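You operate a simulated robot arm through the tools that you are given. There is no shell and no other tool. Be economical: measure what you need, move in short steps, check, and stop when the job is done.

The job below is to be done with a simulated robot arm. You get a single attempt, and the scene is never put back.

JOB
Slide the scrub pad along the top of the white bench until it stands next to the sanding block.
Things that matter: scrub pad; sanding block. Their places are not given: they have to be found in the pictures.

It is judged by the outcome, as a careful person would: the job done as asked, and still so three seconds after it is handed in. It fails if anything else is knocked over, pushed out of place, dropped, spilled or broken.

ROBOT AND FRAMES
A 7-joint arm with a two-finger parallel gripper, fixed in place. Base frame: the origin is at the foot of the arm, x ahead of it, y to its left, z up; the work surface is at about z = 0.85. Lengths are in m, angles in degrees, forces in N, time in s.
With the tool pointing down near the work surface it reaches from about 0.3 to 0.7 m from the base axis. Its first joint turns from -66.0 to 66.0 degrees. Payload 1.57 kg.
The tool frame sits at the grasp point between the pads (the TCP): z along the fingers, y along the line on which they close. The tips reach 0.03 m beyond it. Largest opening 0.11 m; finger width 0.024, thickness 0.012; the body of the gripper, 0.048 by 0.112 m, starts 0.078 m behind the TCP.
Orientation is that of the tool frame in the base frame, as a unit quaternion [w, x, y, z]. With the fingers straight down and closing along the base's y, the tool's x points along the base's -x, its y along +y and its z along -z.

CONTROLS
- The arm moves only by the tool servo_tool. Its argument "commands" is a list of rows, each an object (a shift or turn left out is 0, a gripper value left out holds the last) with "xyz": the shift along the tool's x, y, z in m, a list of three; "angular": the turn, a rotation vector about the tool's x, y, z in degrees, a list of three; "jaw": the closure, from 0 (fully open) to 1 (shut). In form: [{"xyz": [tx, ty, tz], "angular": [rx, ry, rz], "jaw": jaw}, ...]. A call has 1 to 10 rows; each row is the pose to reach, as a shift and turn from the pose commanded when the call began, along the tool's axes at that moment. Each row takes 0.2 s and may step no farther than 0.05 m and 8.6 degrees from the row before; otherwise, or with a gripper value out of range, the whole call is refused. A pose out of reach is approached as far as the arm can. The call stops where the force on the tool passes 40 N (or 10 N more than at its start, if that is more) or the arm is blocked; 0.2 s more then pass. Each finger travels about 0.108 m/s and halts on what it meets, pressing with about 38 N; the grip force reading is that of the motor and also rises with nothing between the fingers. The clock runs only during rows and for 0.2 s after the last one: add rows that repeat a pose to give the fingers time. It gives the time, the measured TCP pose, the force on the tool (base axes), the opening and the grip force at its end, in the units of the frame above (readings bear some noise), and new pictures: "views" is both (left out), scene, wrist or none.
- Cameras (640 x 400 px; columns grow to the right, rows downward): "scene" is fixed at [0.1771, -0.4194, 1.3839]; the picture's right is [0.50, -0.86, 0.00], its down [-0.63, -0.37, -0.69] and it looks along [0.59, 0.35, -0.73] (base axes); focal length 374 px, centre (320, 200). "wrist" rides on the gripper at [-0.036, 0, -0.08] in the tool frame; the picture's right is [0.00, -1.00, 0.00], its down [0.97, 0.00, -0.24] and it looks along [0.24, 0.00, 0.97] (tool axes); focal length 218 px, centre (320, 200).
- point_at(camera, pixels): for up to 12 pixels [column, row] of the newest picture of that camera ("zoom" is the newest enlarged one), the place [x, y, z] in the base frame of the surface seen there, good to about 0.002 m. No time passes.
- enlarge(camera, box): a new picture of the part [left, top, right, bottom] of that camera's present view, enlarged. No time passes.
- job_done(): hands the job in; it is judged then, once.

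Work in short steps. Measure before you move; look again where a grasp or a placing could have gone wrong, and mend it. You have 60 turns and 150 pictures in all, those below and enlarged ones among them. Open the gripper and draw the arm clear of the work before you hand the job in, unless the task says otherwise; then end with one line.

The tools are called after "Request:" by a JSON object that holds its "fn" and its "kwargs". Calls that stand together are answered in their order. servo_tool: Moves the arm, as the interface text tells. Its arguments: {"type":"object","properties":{"commands":{"type":"array","items":{"type":"object","properties":{"xyz":{"type":"array","items":{"type":"number"}},"angular":{"type":"array","items":{"type":"number"}},"jaw":{"type":"number"}}}},"views":{"type":"string","enum":["both","scene","wrist","none"]}},"required":["commands"]} The other tools are called the same way: point_at (camera, pixels) gives the place of the surface under pixels of a picture; enlarge (camera, box) takes an enlarged picture of a part of a camera's view; job_done () hands the job in.

At the start:

```text
time: 0.0
tool_pos: [0.3439, -0.2834, 1.1005]
tcp_rot: [-0.001, 0.0, 1.0, 0.0]
force: [0.2, 0.4, -0.5]
width: 0.1101
gripper_force: 0.1
```

scene: 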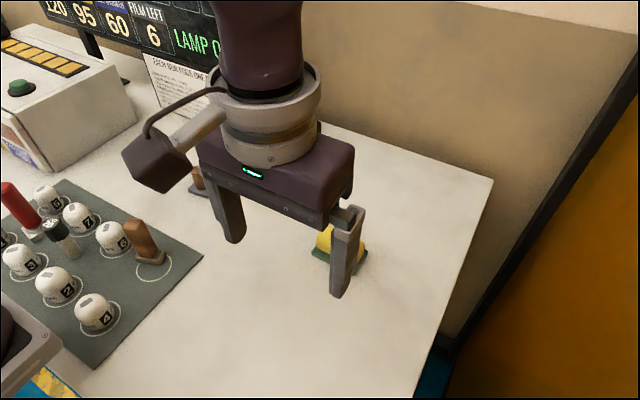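
wrist: 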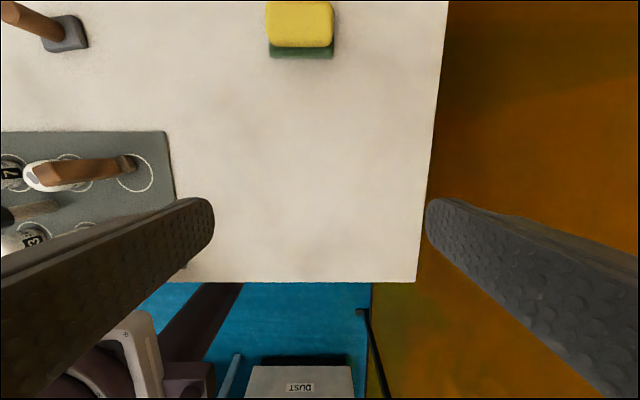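

The yellow/green scrub pad shows at wrist (300,28); a grey block with a wooden handle is at wrist (60,30), and another wooden thing is on the mat. I'll look closer and measure.

Request:
{"fn": "enlarge", "kwargs": {"camera": "wrist", "box": [0, 0, 360, 225]}}

Request:
{"fn": "enlarge", "kwargs": {"camera": "scene", "box": [0, 120, 400, 370]}}

Request:
{"fn": "point_at", "kwargs": {"camera": "wrist", "pixels": [[300, 25], [270, 55], [333, 55], [268, 44], [332, 44], [70, 40], [88, 46], [50, 50], [20, 15], [300, 100], [440, 60], [267, 5]]}}

```text
1.78 times, centred on (180, 112) of wrist
```

zoom: 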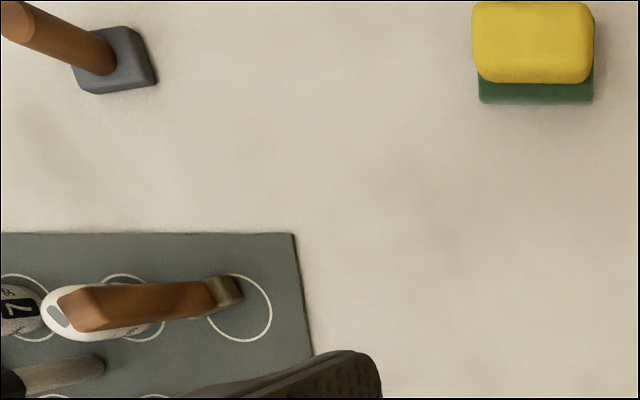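

```text
1.60 times, centred on (200, 245) of scene
```

zoom: 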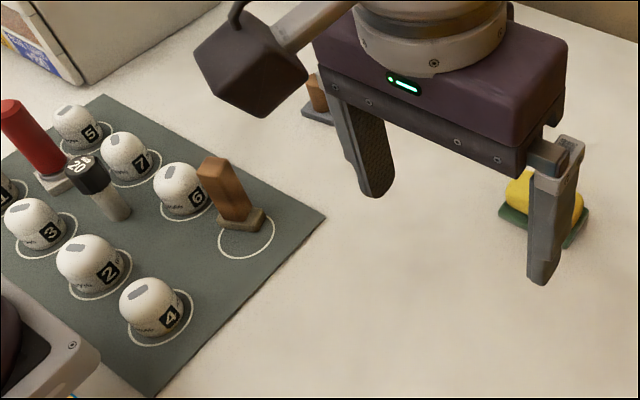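

```text
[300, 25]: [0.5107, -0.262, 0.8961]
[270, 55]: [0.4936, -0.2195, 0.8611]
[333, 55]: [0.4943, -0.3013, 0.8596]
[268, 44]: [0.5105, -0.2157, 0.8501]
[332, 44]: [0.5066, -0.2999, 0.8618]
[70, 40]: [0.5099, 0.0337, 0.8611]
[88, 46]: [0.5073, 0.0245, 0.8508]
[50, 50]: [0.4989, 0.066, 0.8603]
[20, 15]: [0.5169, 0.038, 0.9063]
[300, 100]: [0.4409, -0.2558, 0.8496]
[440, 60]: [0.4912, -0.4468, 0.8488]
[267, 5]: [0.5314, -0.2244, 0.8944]
```

The pad sits about x 0.49–0.54, y -0.22 to -0.30. I need to see the candidates for the sanding block from above, so I move forward at this height.

Request:
{"fn": "servo_tool", "kwargs": {"commands": [{"xyz": [-0.04, 0.04, 0]}, {"xyz": [-0.08, 0.08, 0]}, {"xyz": [-0.11, 0.115, 0]}, {"xyz": [-0.14, 0.15, 0]}, {"xyz": [-0.17, 0.18, 0]}, {"xyz": [-0.2, 0.2, 0]}, {"xyz": [-0.2, 0.2, 0]}]}}

```text
refused: row 1 steps farther than a row can; nothing moved
```

The first row was over 0.05 m; I repeat it with smaller steps.

Request:
{"fn": "servo_tool", "kwargs": {"commands": [{"xyz": [-0.03, 0.03, 0]}, {"xyz": [-0.06, 0.06, 0]}, {"xyz": [-0.09, 0.09, 0]}, {"xyz": [-0.12, 0.12, 0]}, {"xyz": [-0.15, 0.15, 0]}, {"xyz": [-0.18, 0.18, 0]}, {"xyz": [-0.2, 0.2, 0]}, {"xyz": [-0.2, 0.2, 0]}]}}

```text
time: 1.8
tool_pos: [0.5447, -0.084, 1.1028]
tcp_rot: [0.0, 0.0, 1.0, 0.0]
force: [-0.5, -1.1, 0.1]
width: 0.1099
gripper_force: 0.0
```

scene: 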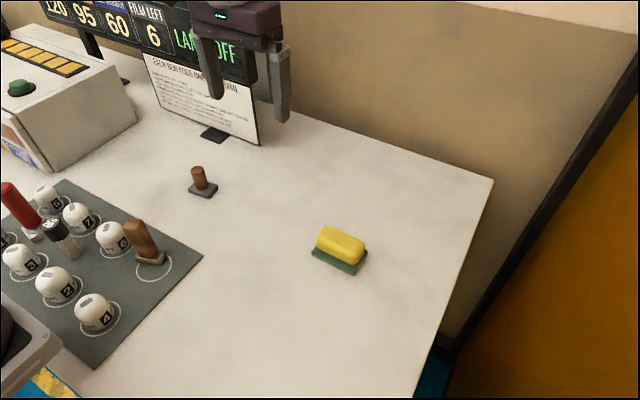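
wrist: 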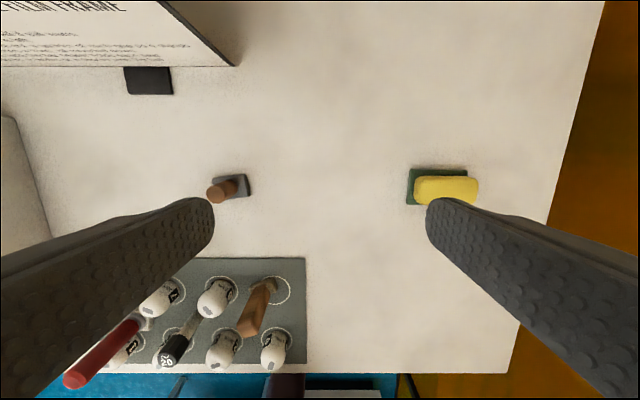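

Clear view now: a grey-footed block with a round wooden handle on the bare bench (scene 203,183) and a wooden piece on the mat (148,245). I enlarge both and measure.

Request:
{"fn": "enlarge", "kwargs": {"camera": "scene", "box": [100, 140, 260, 280]}}

Request:
{"fn": "enlarge", "kwargs": {"camera": "scene", "box": [290, 200, 390, 290]}}

Request:
{"fn": "enlarge", "kwargs": {"camera": "wrist", "box": [180, 150, 310, 230]}}

Request:
{"fn": "point_at", "kwargs": {"camera": "scene", "pixels": [[188, 188], [204, 196], [217, 187], [311, 254], [354, 274], [367, 257], [340, 248], [330, 234], [356, 252], [321, 246], [201, 168], [150, 258]]}}

Request:
{"fn": "point_at", "kwargs": {"camera": "wrist", "pixels": [[410, 171], [466, 170], [408, 203], [420, 182], [474, 182], [446, 190], [225, 176], [246, 175], [247, 196], [226, 197], [215, 193], [304, 259]]}}

```text
2.86 times, centred on (180, 210) of scene
```

zoom: 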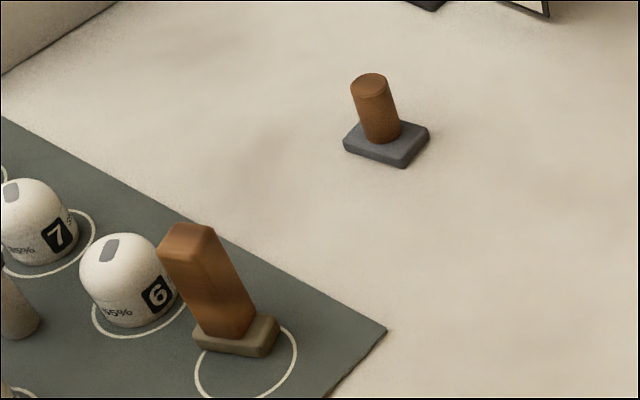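

```text
4.44 times, centred on (340, 245) of scene
```

zoom: 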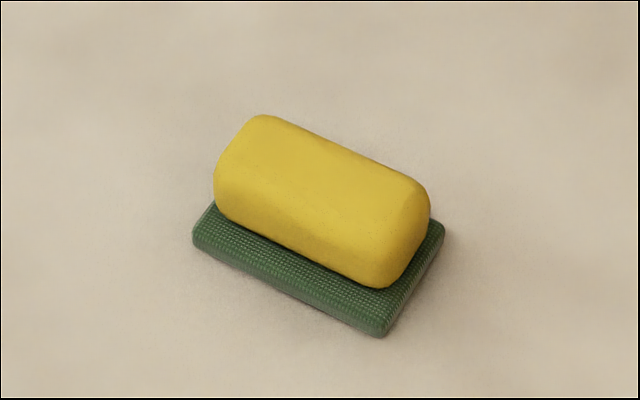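

```text
4.92 times, centred on (245, 190) of wrist
```

zoom: 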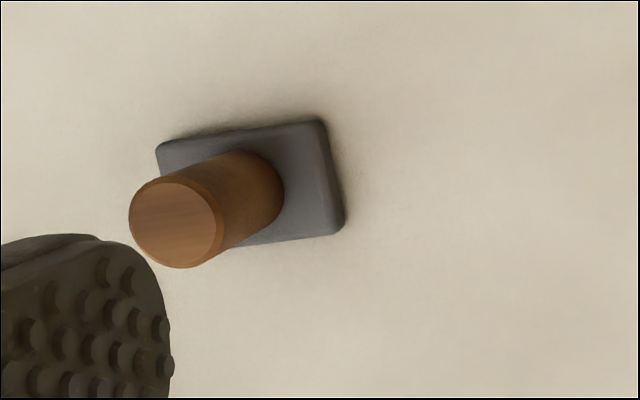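

```text
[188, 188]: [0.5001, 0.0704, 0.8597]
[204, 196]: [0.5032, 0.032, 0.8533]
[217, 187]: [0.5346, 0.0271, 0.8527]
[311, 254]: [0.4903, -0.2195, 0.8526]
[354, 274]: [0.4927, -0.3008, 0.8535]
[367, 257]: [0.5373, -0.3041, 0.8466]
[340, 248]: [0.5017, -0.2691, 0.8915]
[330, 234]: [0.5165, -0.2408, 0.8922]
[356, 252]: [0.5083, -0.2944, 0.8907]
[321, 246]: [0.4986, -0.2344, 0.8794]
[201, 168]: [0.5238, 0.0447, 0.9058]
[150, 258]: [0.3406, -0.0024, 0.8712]
```

```text
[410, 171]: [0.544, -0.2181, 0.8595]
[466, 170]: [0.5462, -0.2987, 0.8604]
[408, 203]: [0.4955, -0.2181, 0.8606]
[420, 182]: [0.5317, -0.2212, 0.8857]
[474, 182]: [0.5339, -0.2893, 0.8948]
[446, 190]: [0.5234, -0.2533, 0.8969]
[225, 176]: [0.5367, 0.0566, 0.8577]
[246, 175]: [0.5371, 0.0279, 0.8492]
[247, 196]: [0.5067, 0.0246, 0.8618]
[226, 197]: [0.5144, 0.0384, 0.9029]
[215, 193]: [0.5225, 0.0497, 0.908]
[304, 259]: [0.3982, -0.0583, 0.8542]
```

The bench item (grey plate ~0.045×0.03, centre ≈(0.52,0.045)) is the likely sanding block; I check the mat items once more from the wrist and scene to be sure of which it is.

Request:
{"fn": "enlarge", "kwargs": {"camera": "wrist", "box": [60, 250, 310, 390]}}

Request:
{"fn": "enlarge", "kwargs": {"camera": "scene", "box": [0, 170, 210, 370]}}

Request:
{"fn": "enlarge", "kwargs": {"camera": "scene", "box": [140, 40, 270, 160]}}

```text
2.56 times, centred on (185, 320) of wrist
```

zoom: 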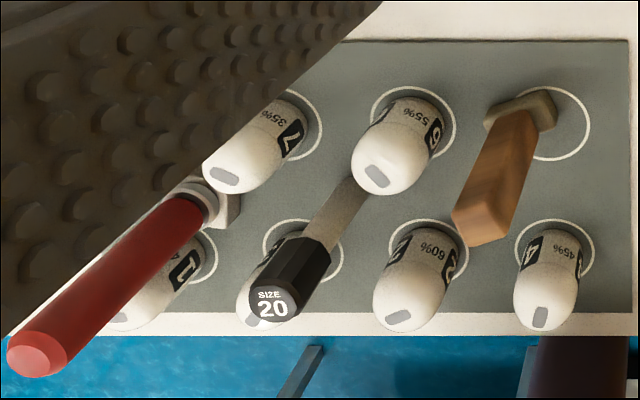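

```text
2.00 times, centred on (105, 270) of scene
```

zoom: 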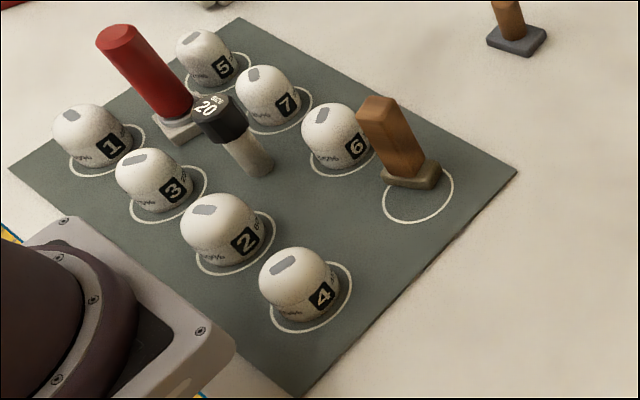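

```text
3.33 times, centred on (205, 100) of scene
```

zoom: 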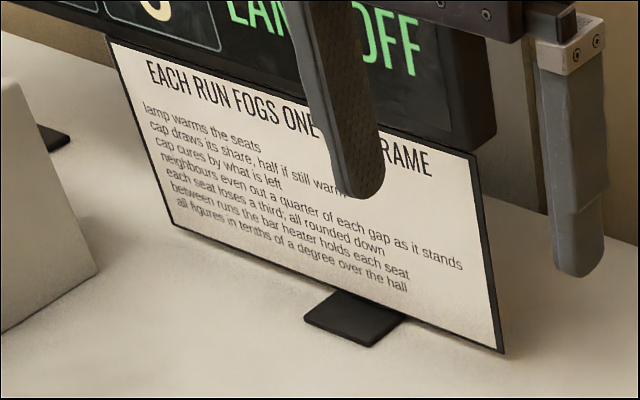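

The mat items are in numbered seats; the grey abrasive plate with a knob on the bare bench is the sanding block. Pad centre is about (0.518,-0.26), its y-span -0.302…-0.218, block edge at y≈0.026. I'll go above the pad and turn the gripper so that the fingers close along x.

Request:
{"fn": "servo_tool", "kwargs": {"commands": [{"xyz": [0.003, -0.018, 0], "angular": [0, 0, 8.5]}, {"xyz": [0.006, -0.036, 0], "angular": [0, 0, 17]}, {"xyz": [0.009, -0.054, 0], "angular": [0, 0, 25.5]}, {"xyz": [0.012, -0.072, 0], "angular": [0, 0, 34]}, {"xyz": [0.015, -0.09, 0], "angular": [0, 0, 42.5]}, {"xyz": [0.018, -0.108, 0], "angular": [0, 0, 51]}, {"xyz": [0.021, -0.126, 0], "angular": [0, 0, 59.5]}, {"xyz": [0.024, -0.144, 0], "angular": [0, 0, 68]}, {"xyz": [0.026, -0.162, 0], "angular": [0, 0, 76.5]}, {"xyz": [0.0265, -0.176, 0], "angular": [0, 0, 85]}]}}

```text
time: 4.0
tool_pos: [0.518, -0.2589, 1.1031]
tcp_rot: [0.0, 0.676, 0.737, 0.0]
force: [-1.0, -0.1, -0.4]
width: 0.11
gripper_force: 0.0
```

scene: 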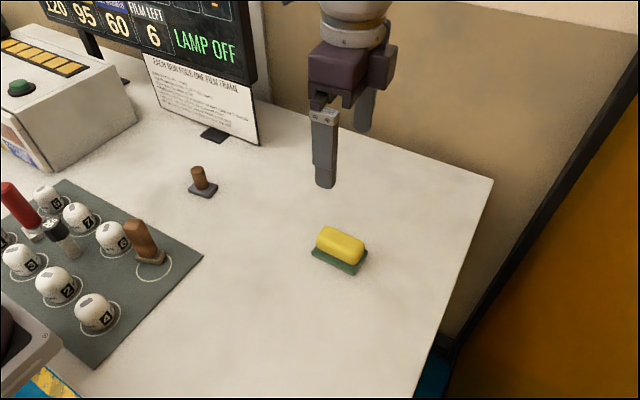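
wrist: 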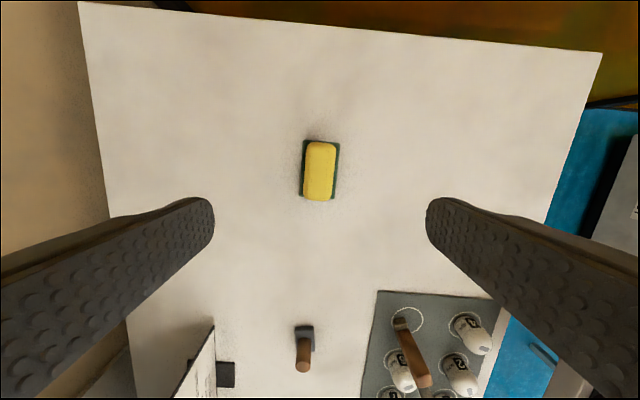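

The gripper is above the pad, 5° short of square. I measure the pad edges and the block from this view before descending.

Request:
{"fn": "enlarge", "kwargs": {"camera": "wrist", "box": [270, 120, 370, 220]}}

Request:
{"fn": "point_at", "kwargs": {"camera": "wrist", "pixels": [[304, 142], [340, 143], [301, 197], [336, 198], [308, 170], [334, 170], [303, 170], [337, 170], [296, 327], [315, 327]]}}

```text
4.00 times, centred on (320, 170) of wrist
```

zoom: 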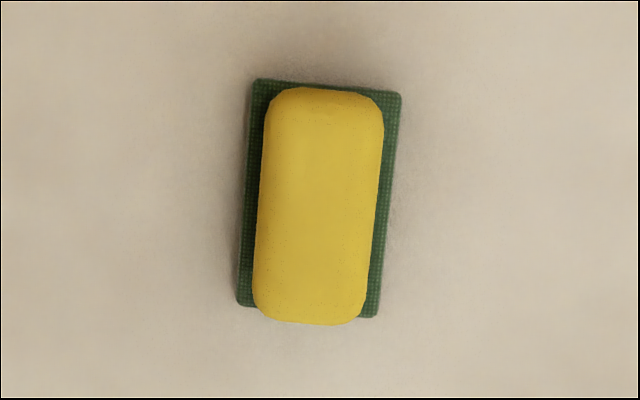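

```text
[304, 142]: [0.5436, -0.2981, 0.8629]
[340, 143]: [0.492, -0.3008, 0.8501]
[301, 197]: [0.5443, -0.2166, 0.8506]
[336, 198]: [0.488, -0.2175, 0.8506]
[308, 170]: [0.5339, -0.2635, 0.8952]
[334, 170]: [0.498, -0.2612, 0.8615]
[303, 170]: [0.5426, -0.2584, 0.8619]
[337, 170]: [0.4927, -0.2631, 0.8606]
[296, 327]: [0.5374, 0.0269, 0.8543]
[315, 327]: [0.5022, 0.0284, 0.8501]
```

Pad base spans x 0.492–0.543, y -0.300…-0.217, so the gripper is centred. I finish the turn and go down to z≈0.885 (tips ≈0.855, beside the green base).

Request:
{"fn": "servo_tool", "kwargs": {"commands": [{"angular": [0, 0, 5]}, {"xyz": [0, 0, 0.045], "angular": [0, 0, 5]}, {"xyz": [0, 0, 0.09], "angular": [0, 0, 5]}, {"xyz": [0, 0, 0.135], "angular": [0, 0, 5]}, {"xyz": [0, 0, 0.175], "angular": [0, 0, 5]}, {"xyz": [0, 0, 0.2], "angular": [0, 0, 5]}, {"xyz": [0, 0, 0.217], "angular": [0, 0, 5]}, {"xyz": [0, 0, 0.217], "angular": [0, 0, 5]}]}}

```text
time: 5.8
tool_pos: [0.5166, -0.2583, 0.8836]
tcp_rot: [0.0, 0.707, 0.708, -0.001]
force: [0.4, 0.3, 0.4]
width: 0.1101
gripper_force: 0.1
```

scene: 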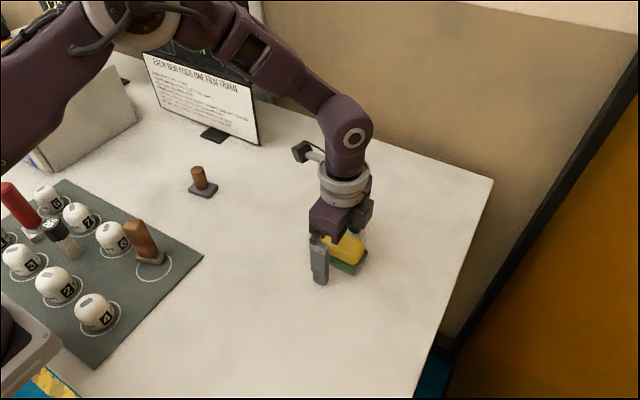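
wrist: 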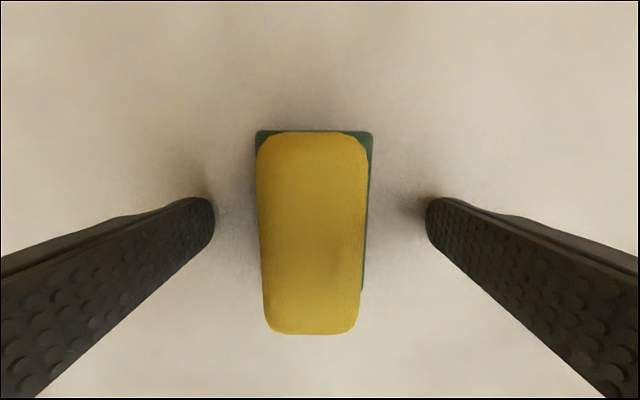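

The fingers straddle the pad evenly with no contact. I close them on the green base.

Request:
{"fn": "servo_tool", "kwargs": {"commands": [{"jaw": 0.3}, {"jaw": 0.5}, {"jaw": 0.6}, {"jaw": 0.6}, {"jaw": 0.6}]}}

```text
time: 7.0
tool_pos: [0.5183, -0.2599, 0.8828]
tcp_rot: [0.0, 0.707, 0.707, 0.0]
force: [0.6, 0.3, 0.8]
width: 0.0542
gripper_force: 38.1
```

scene: 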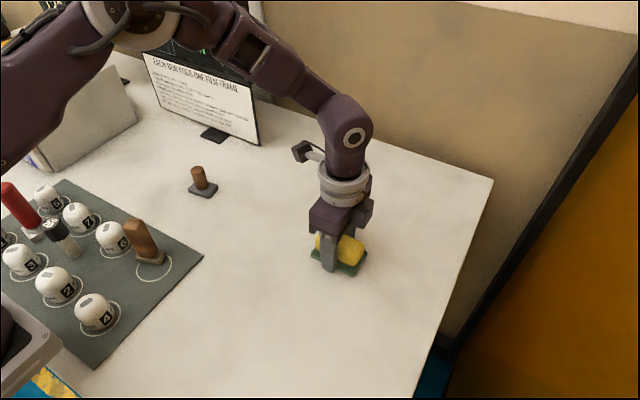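
wrist: 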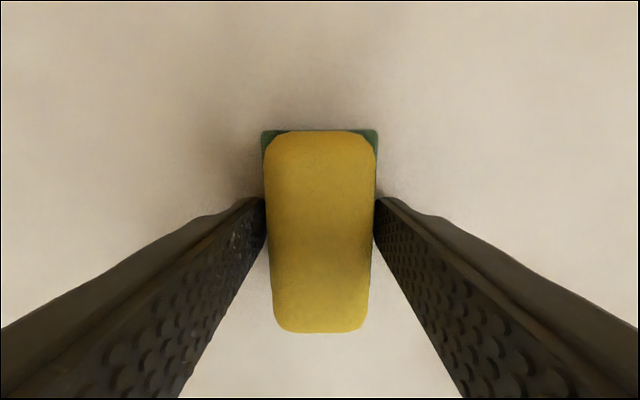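

The pad is held at width 0.054 with 38 N. I slide it along +y (tool x), staying down on the bench, for the first 0.16 m.

Request:
{"fn": "servo_tool", "kwargs": {"commands": [{"xyz": [0.015, 0, 0]}, {"xyz": [0.035, 0, 0]}, {"xyz": [0.055, 0, 0]}, {"xyz": [0.075, 0, 0]}, {"xyz": [0.095, 0, 0]}, {"xyz": [0.115, 0, 0]}, {"xyz": [0.135, 0, 0]}, {"xyz": [0.15, 0, 0]}, {"xyz": [0.16, 0, 0]}, {"xyz": [0.16, 0, 0]}]}}

```text
time: 9.2
tool_pos: [0.5174, -0.099, 0.8846]
tcp_rot: [0.0, 0.707, 0.707, 0.001]
force: [-0.9, 0.6, -0.5]
width: 0.0543
gripper_force: 37.7
```

scene: 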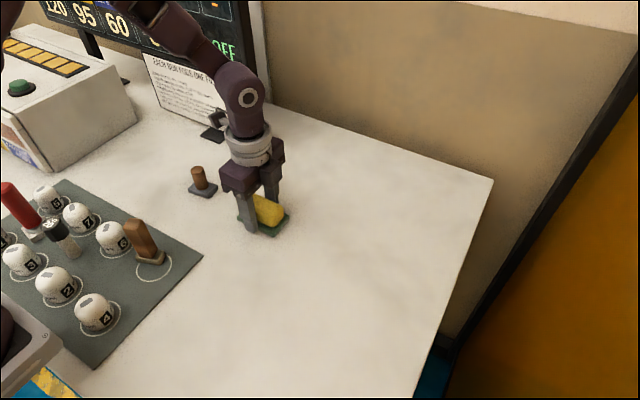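
wrist: 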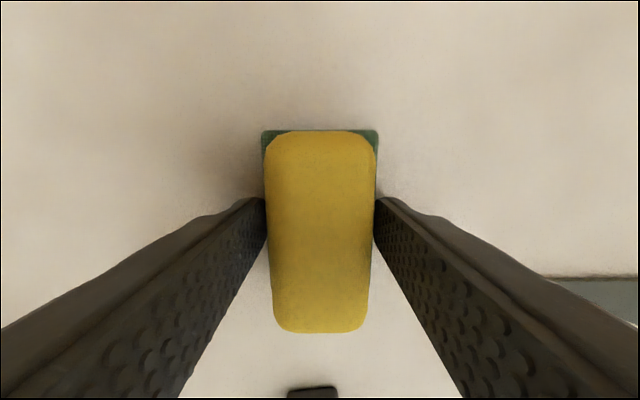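

The pad slid cleanly and the block comes into wrist view at (312,392). Before the last 0.07 m I check clearance to the sign behind, and the pad's and block's edges.

Request:
{"fn": "point_at", "kwargs": {"camera": "scene", "pixels": [[258, 140], [240, 100], [185, 110], [213, 138], [216, 118], [245, 70], [188, 188], [204, 196], [217, 187], [273, 236], [240, 219], [288, 216]]}}

Request:
{"fn": "point_at", "kwargs": {"camera": "wrist", "pixels": [[300, 389], [336, 388], [264, 132], [376, 132], [317, 320]]}}

Request:
{"fn": "enlarge", "kwargs": {"camera": "scene", "box": [160, 60, 320, 250]}}

```text
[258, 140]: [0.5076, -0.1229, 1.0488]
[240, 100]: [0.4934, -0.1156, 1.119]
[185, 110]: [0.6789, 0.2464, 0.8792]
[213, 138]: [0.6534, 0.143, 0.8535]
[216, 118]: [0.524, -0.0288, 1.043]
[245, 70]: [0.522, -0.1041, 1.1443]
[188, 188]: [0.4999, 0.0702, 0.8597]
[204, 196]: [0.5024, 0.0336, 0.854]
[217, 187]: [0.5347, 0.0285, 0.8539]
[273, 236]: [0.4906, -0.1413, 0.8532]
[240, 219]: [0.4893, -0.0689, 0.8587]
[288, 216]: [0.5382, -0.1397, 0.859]
```

```text
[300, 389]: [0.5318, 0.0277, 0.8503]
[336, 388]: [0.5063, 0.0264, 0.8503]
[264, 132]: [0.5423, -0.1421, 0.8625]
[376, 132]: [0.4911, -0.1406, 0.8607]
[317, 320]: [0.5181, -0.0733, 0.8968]
```

```text
2.11 times, centred on (240, 155) of scene
```

zoom: 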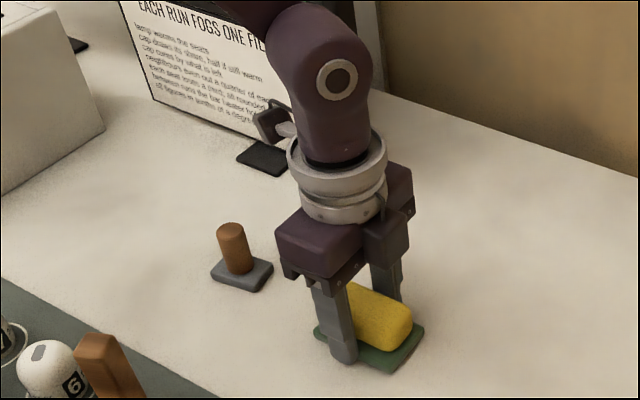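

Sign is at x≥0.65, clear. The pad's leading edge is ≈-0.058 and the block's face ≈0.026, so I slide 0.076 m more, slowly, leaving ~8 mm.

Request:
{"fn": "servo_tool", "kwargs": {"commands": [{"xyz": [0.015, 0, 0]}, {"xyz": [0.03, 0, 0]}, {"xyz": [0.045, 0, 0]}, {"xyz": [0.055, 0, 0]}, {"xyz": [0.064, 0, 0]}, {"xyz": [0.07, 0, 0]}, {"xyz": [0.074, 0, 0]}, {"xyz": [0.076, 0, 0]}, {"xyz": [0.076, 0, 0]}]}}

```text
time: 11.2
tool_pos: [0.5168, -0.0241, 0.8828]
tcp_rot: [0.0, 0.707, 0.707, 0.0]
force: [0.8, -0.4, -0.7]
width: 0.0539
gripper_force: 38.3
```

scene: 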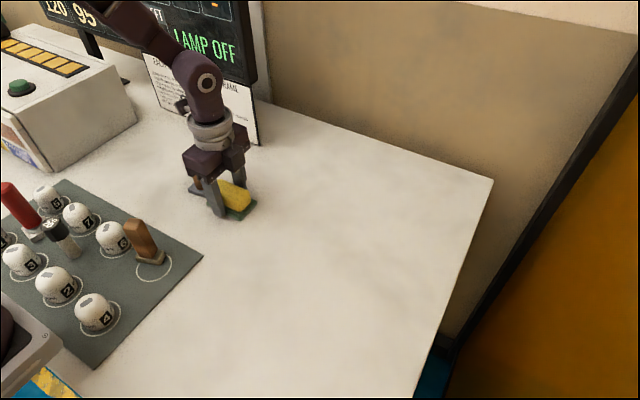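
wrist: 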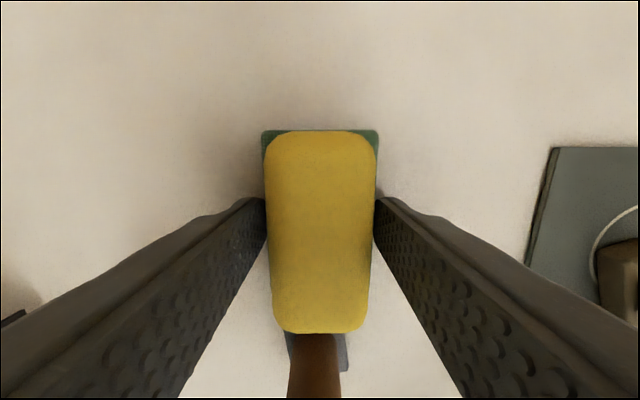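

No contact force; the pad is right up to the block. I open the fingers partway and then rise straight up.

Request:
{"fn": "servo_tool", "kwargs": {"commands": [{"jaw": 0.4}, {"jaw": 0.2}, {"jaw": 0.1}, {"jaw": 0.1}, {"xyz": [0, 0, -0.03]}, {"xyz": [0, 0, -0.07]}, {"xyz": [0, 0, -0.11]}, {"xyz": [0, 0, -0.15]}, {"xyz": [0, 0, -0.19]}, {"xyz": [0, 0, -0.19]}]}}

Request:
{"fn": "servo_tool", "kwargs": {"commands": [{"xyz": [-0.04, 0, 0]}, {"xyz": [-0.08, 0, 0]}, {"xyz": [-0.12, 0, 0]}, {"xyz": [-0.16, 0, 0]}, {"xyz": [-0.2, 0, 0], "jaw": 0}, {"xyz": [-0.2, 0, 0]}]}}

```text
time: 13.4
tool_pos: [0.5155, -0.0263, 1.0722]
tcp_rot: [0.001, 0.707, 0.707, -0.001]
force: [-0.5, 0.2, -0.1]
width: 0.0992
gripper_force: 0.0
```

scene: 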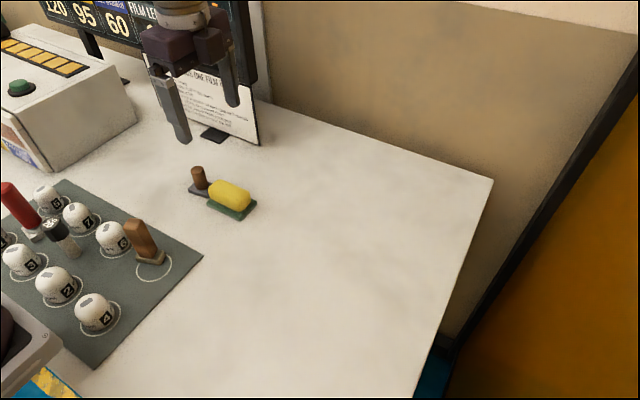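
wrist: 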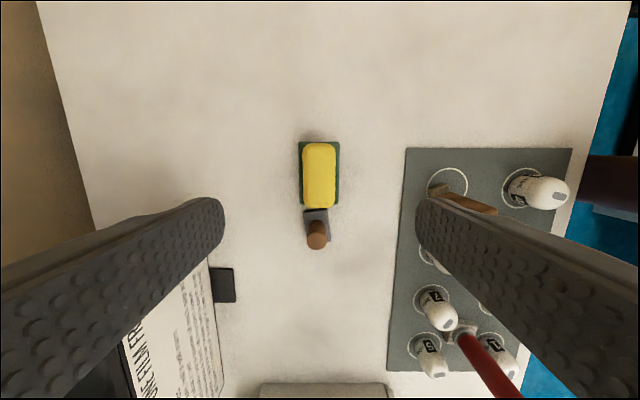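

```text
time: 14.8
tool_pos: [0.5203, -0.2242, 1.0727]
tcp_rot: [0.0, 0.706, 0.708, 0.0]
force: [0.5, 0.3, 0.8]
width: 0.1103
gripper_force: 0.0
```

scene: 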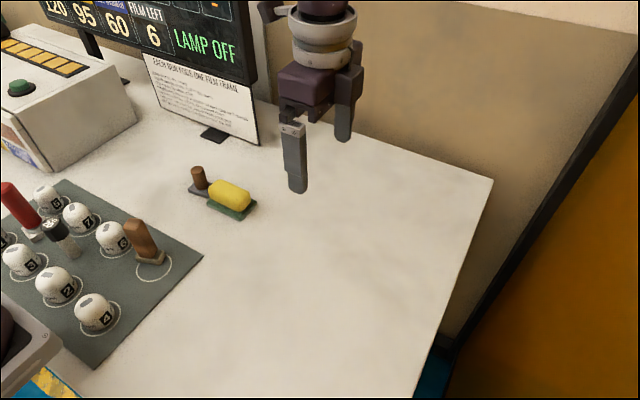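
wrist: 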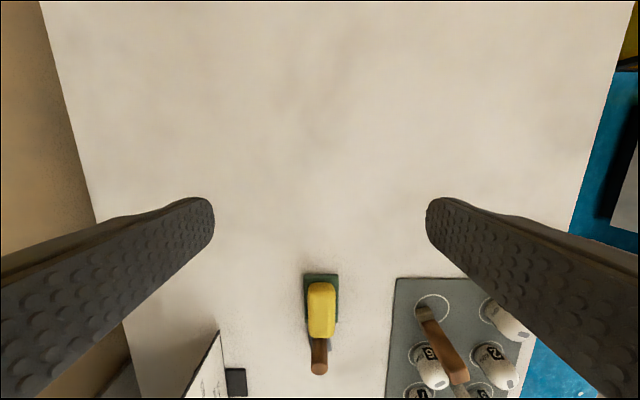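

The arm is clear and the pad stands beside the block at scene (230,198). I check the gap and that the block did not move.

Request:
{"fn": "enlarge", "kwargs": {"camera": "scene", "box": [170, 150, 280, 230]}}

Request:
{"fn": "point_at", "kwargs": {"camera": "scene", "pixels": [[188, 188], [204, 196], [209, 210], [239, 219], [256, 204], [230, 195]]}}

```text
5.00 times, centred on (225, 190) of scene
```

zoom: 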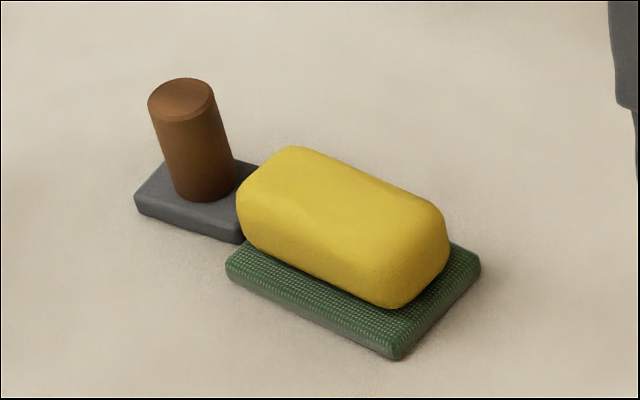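

```text
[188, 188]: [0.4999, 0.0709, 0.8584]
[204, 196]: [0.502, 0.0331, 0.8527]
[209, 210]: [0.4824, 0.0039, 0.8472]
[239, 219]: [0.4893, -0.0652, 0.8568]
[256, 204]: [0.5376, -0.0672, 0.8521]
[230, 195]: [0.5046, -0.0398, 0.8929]
```

The block's corners are unchanged and the pad stands flat about 8 mm from it, so I hand the job in.

Request:
{"fn": "job_done", "kwargs": {}}

```text
The job is handed in.
```

The scrub pad was slid along the bench and now stands about 8 mm from the sanding block; the block did not move and nothing else was touched.
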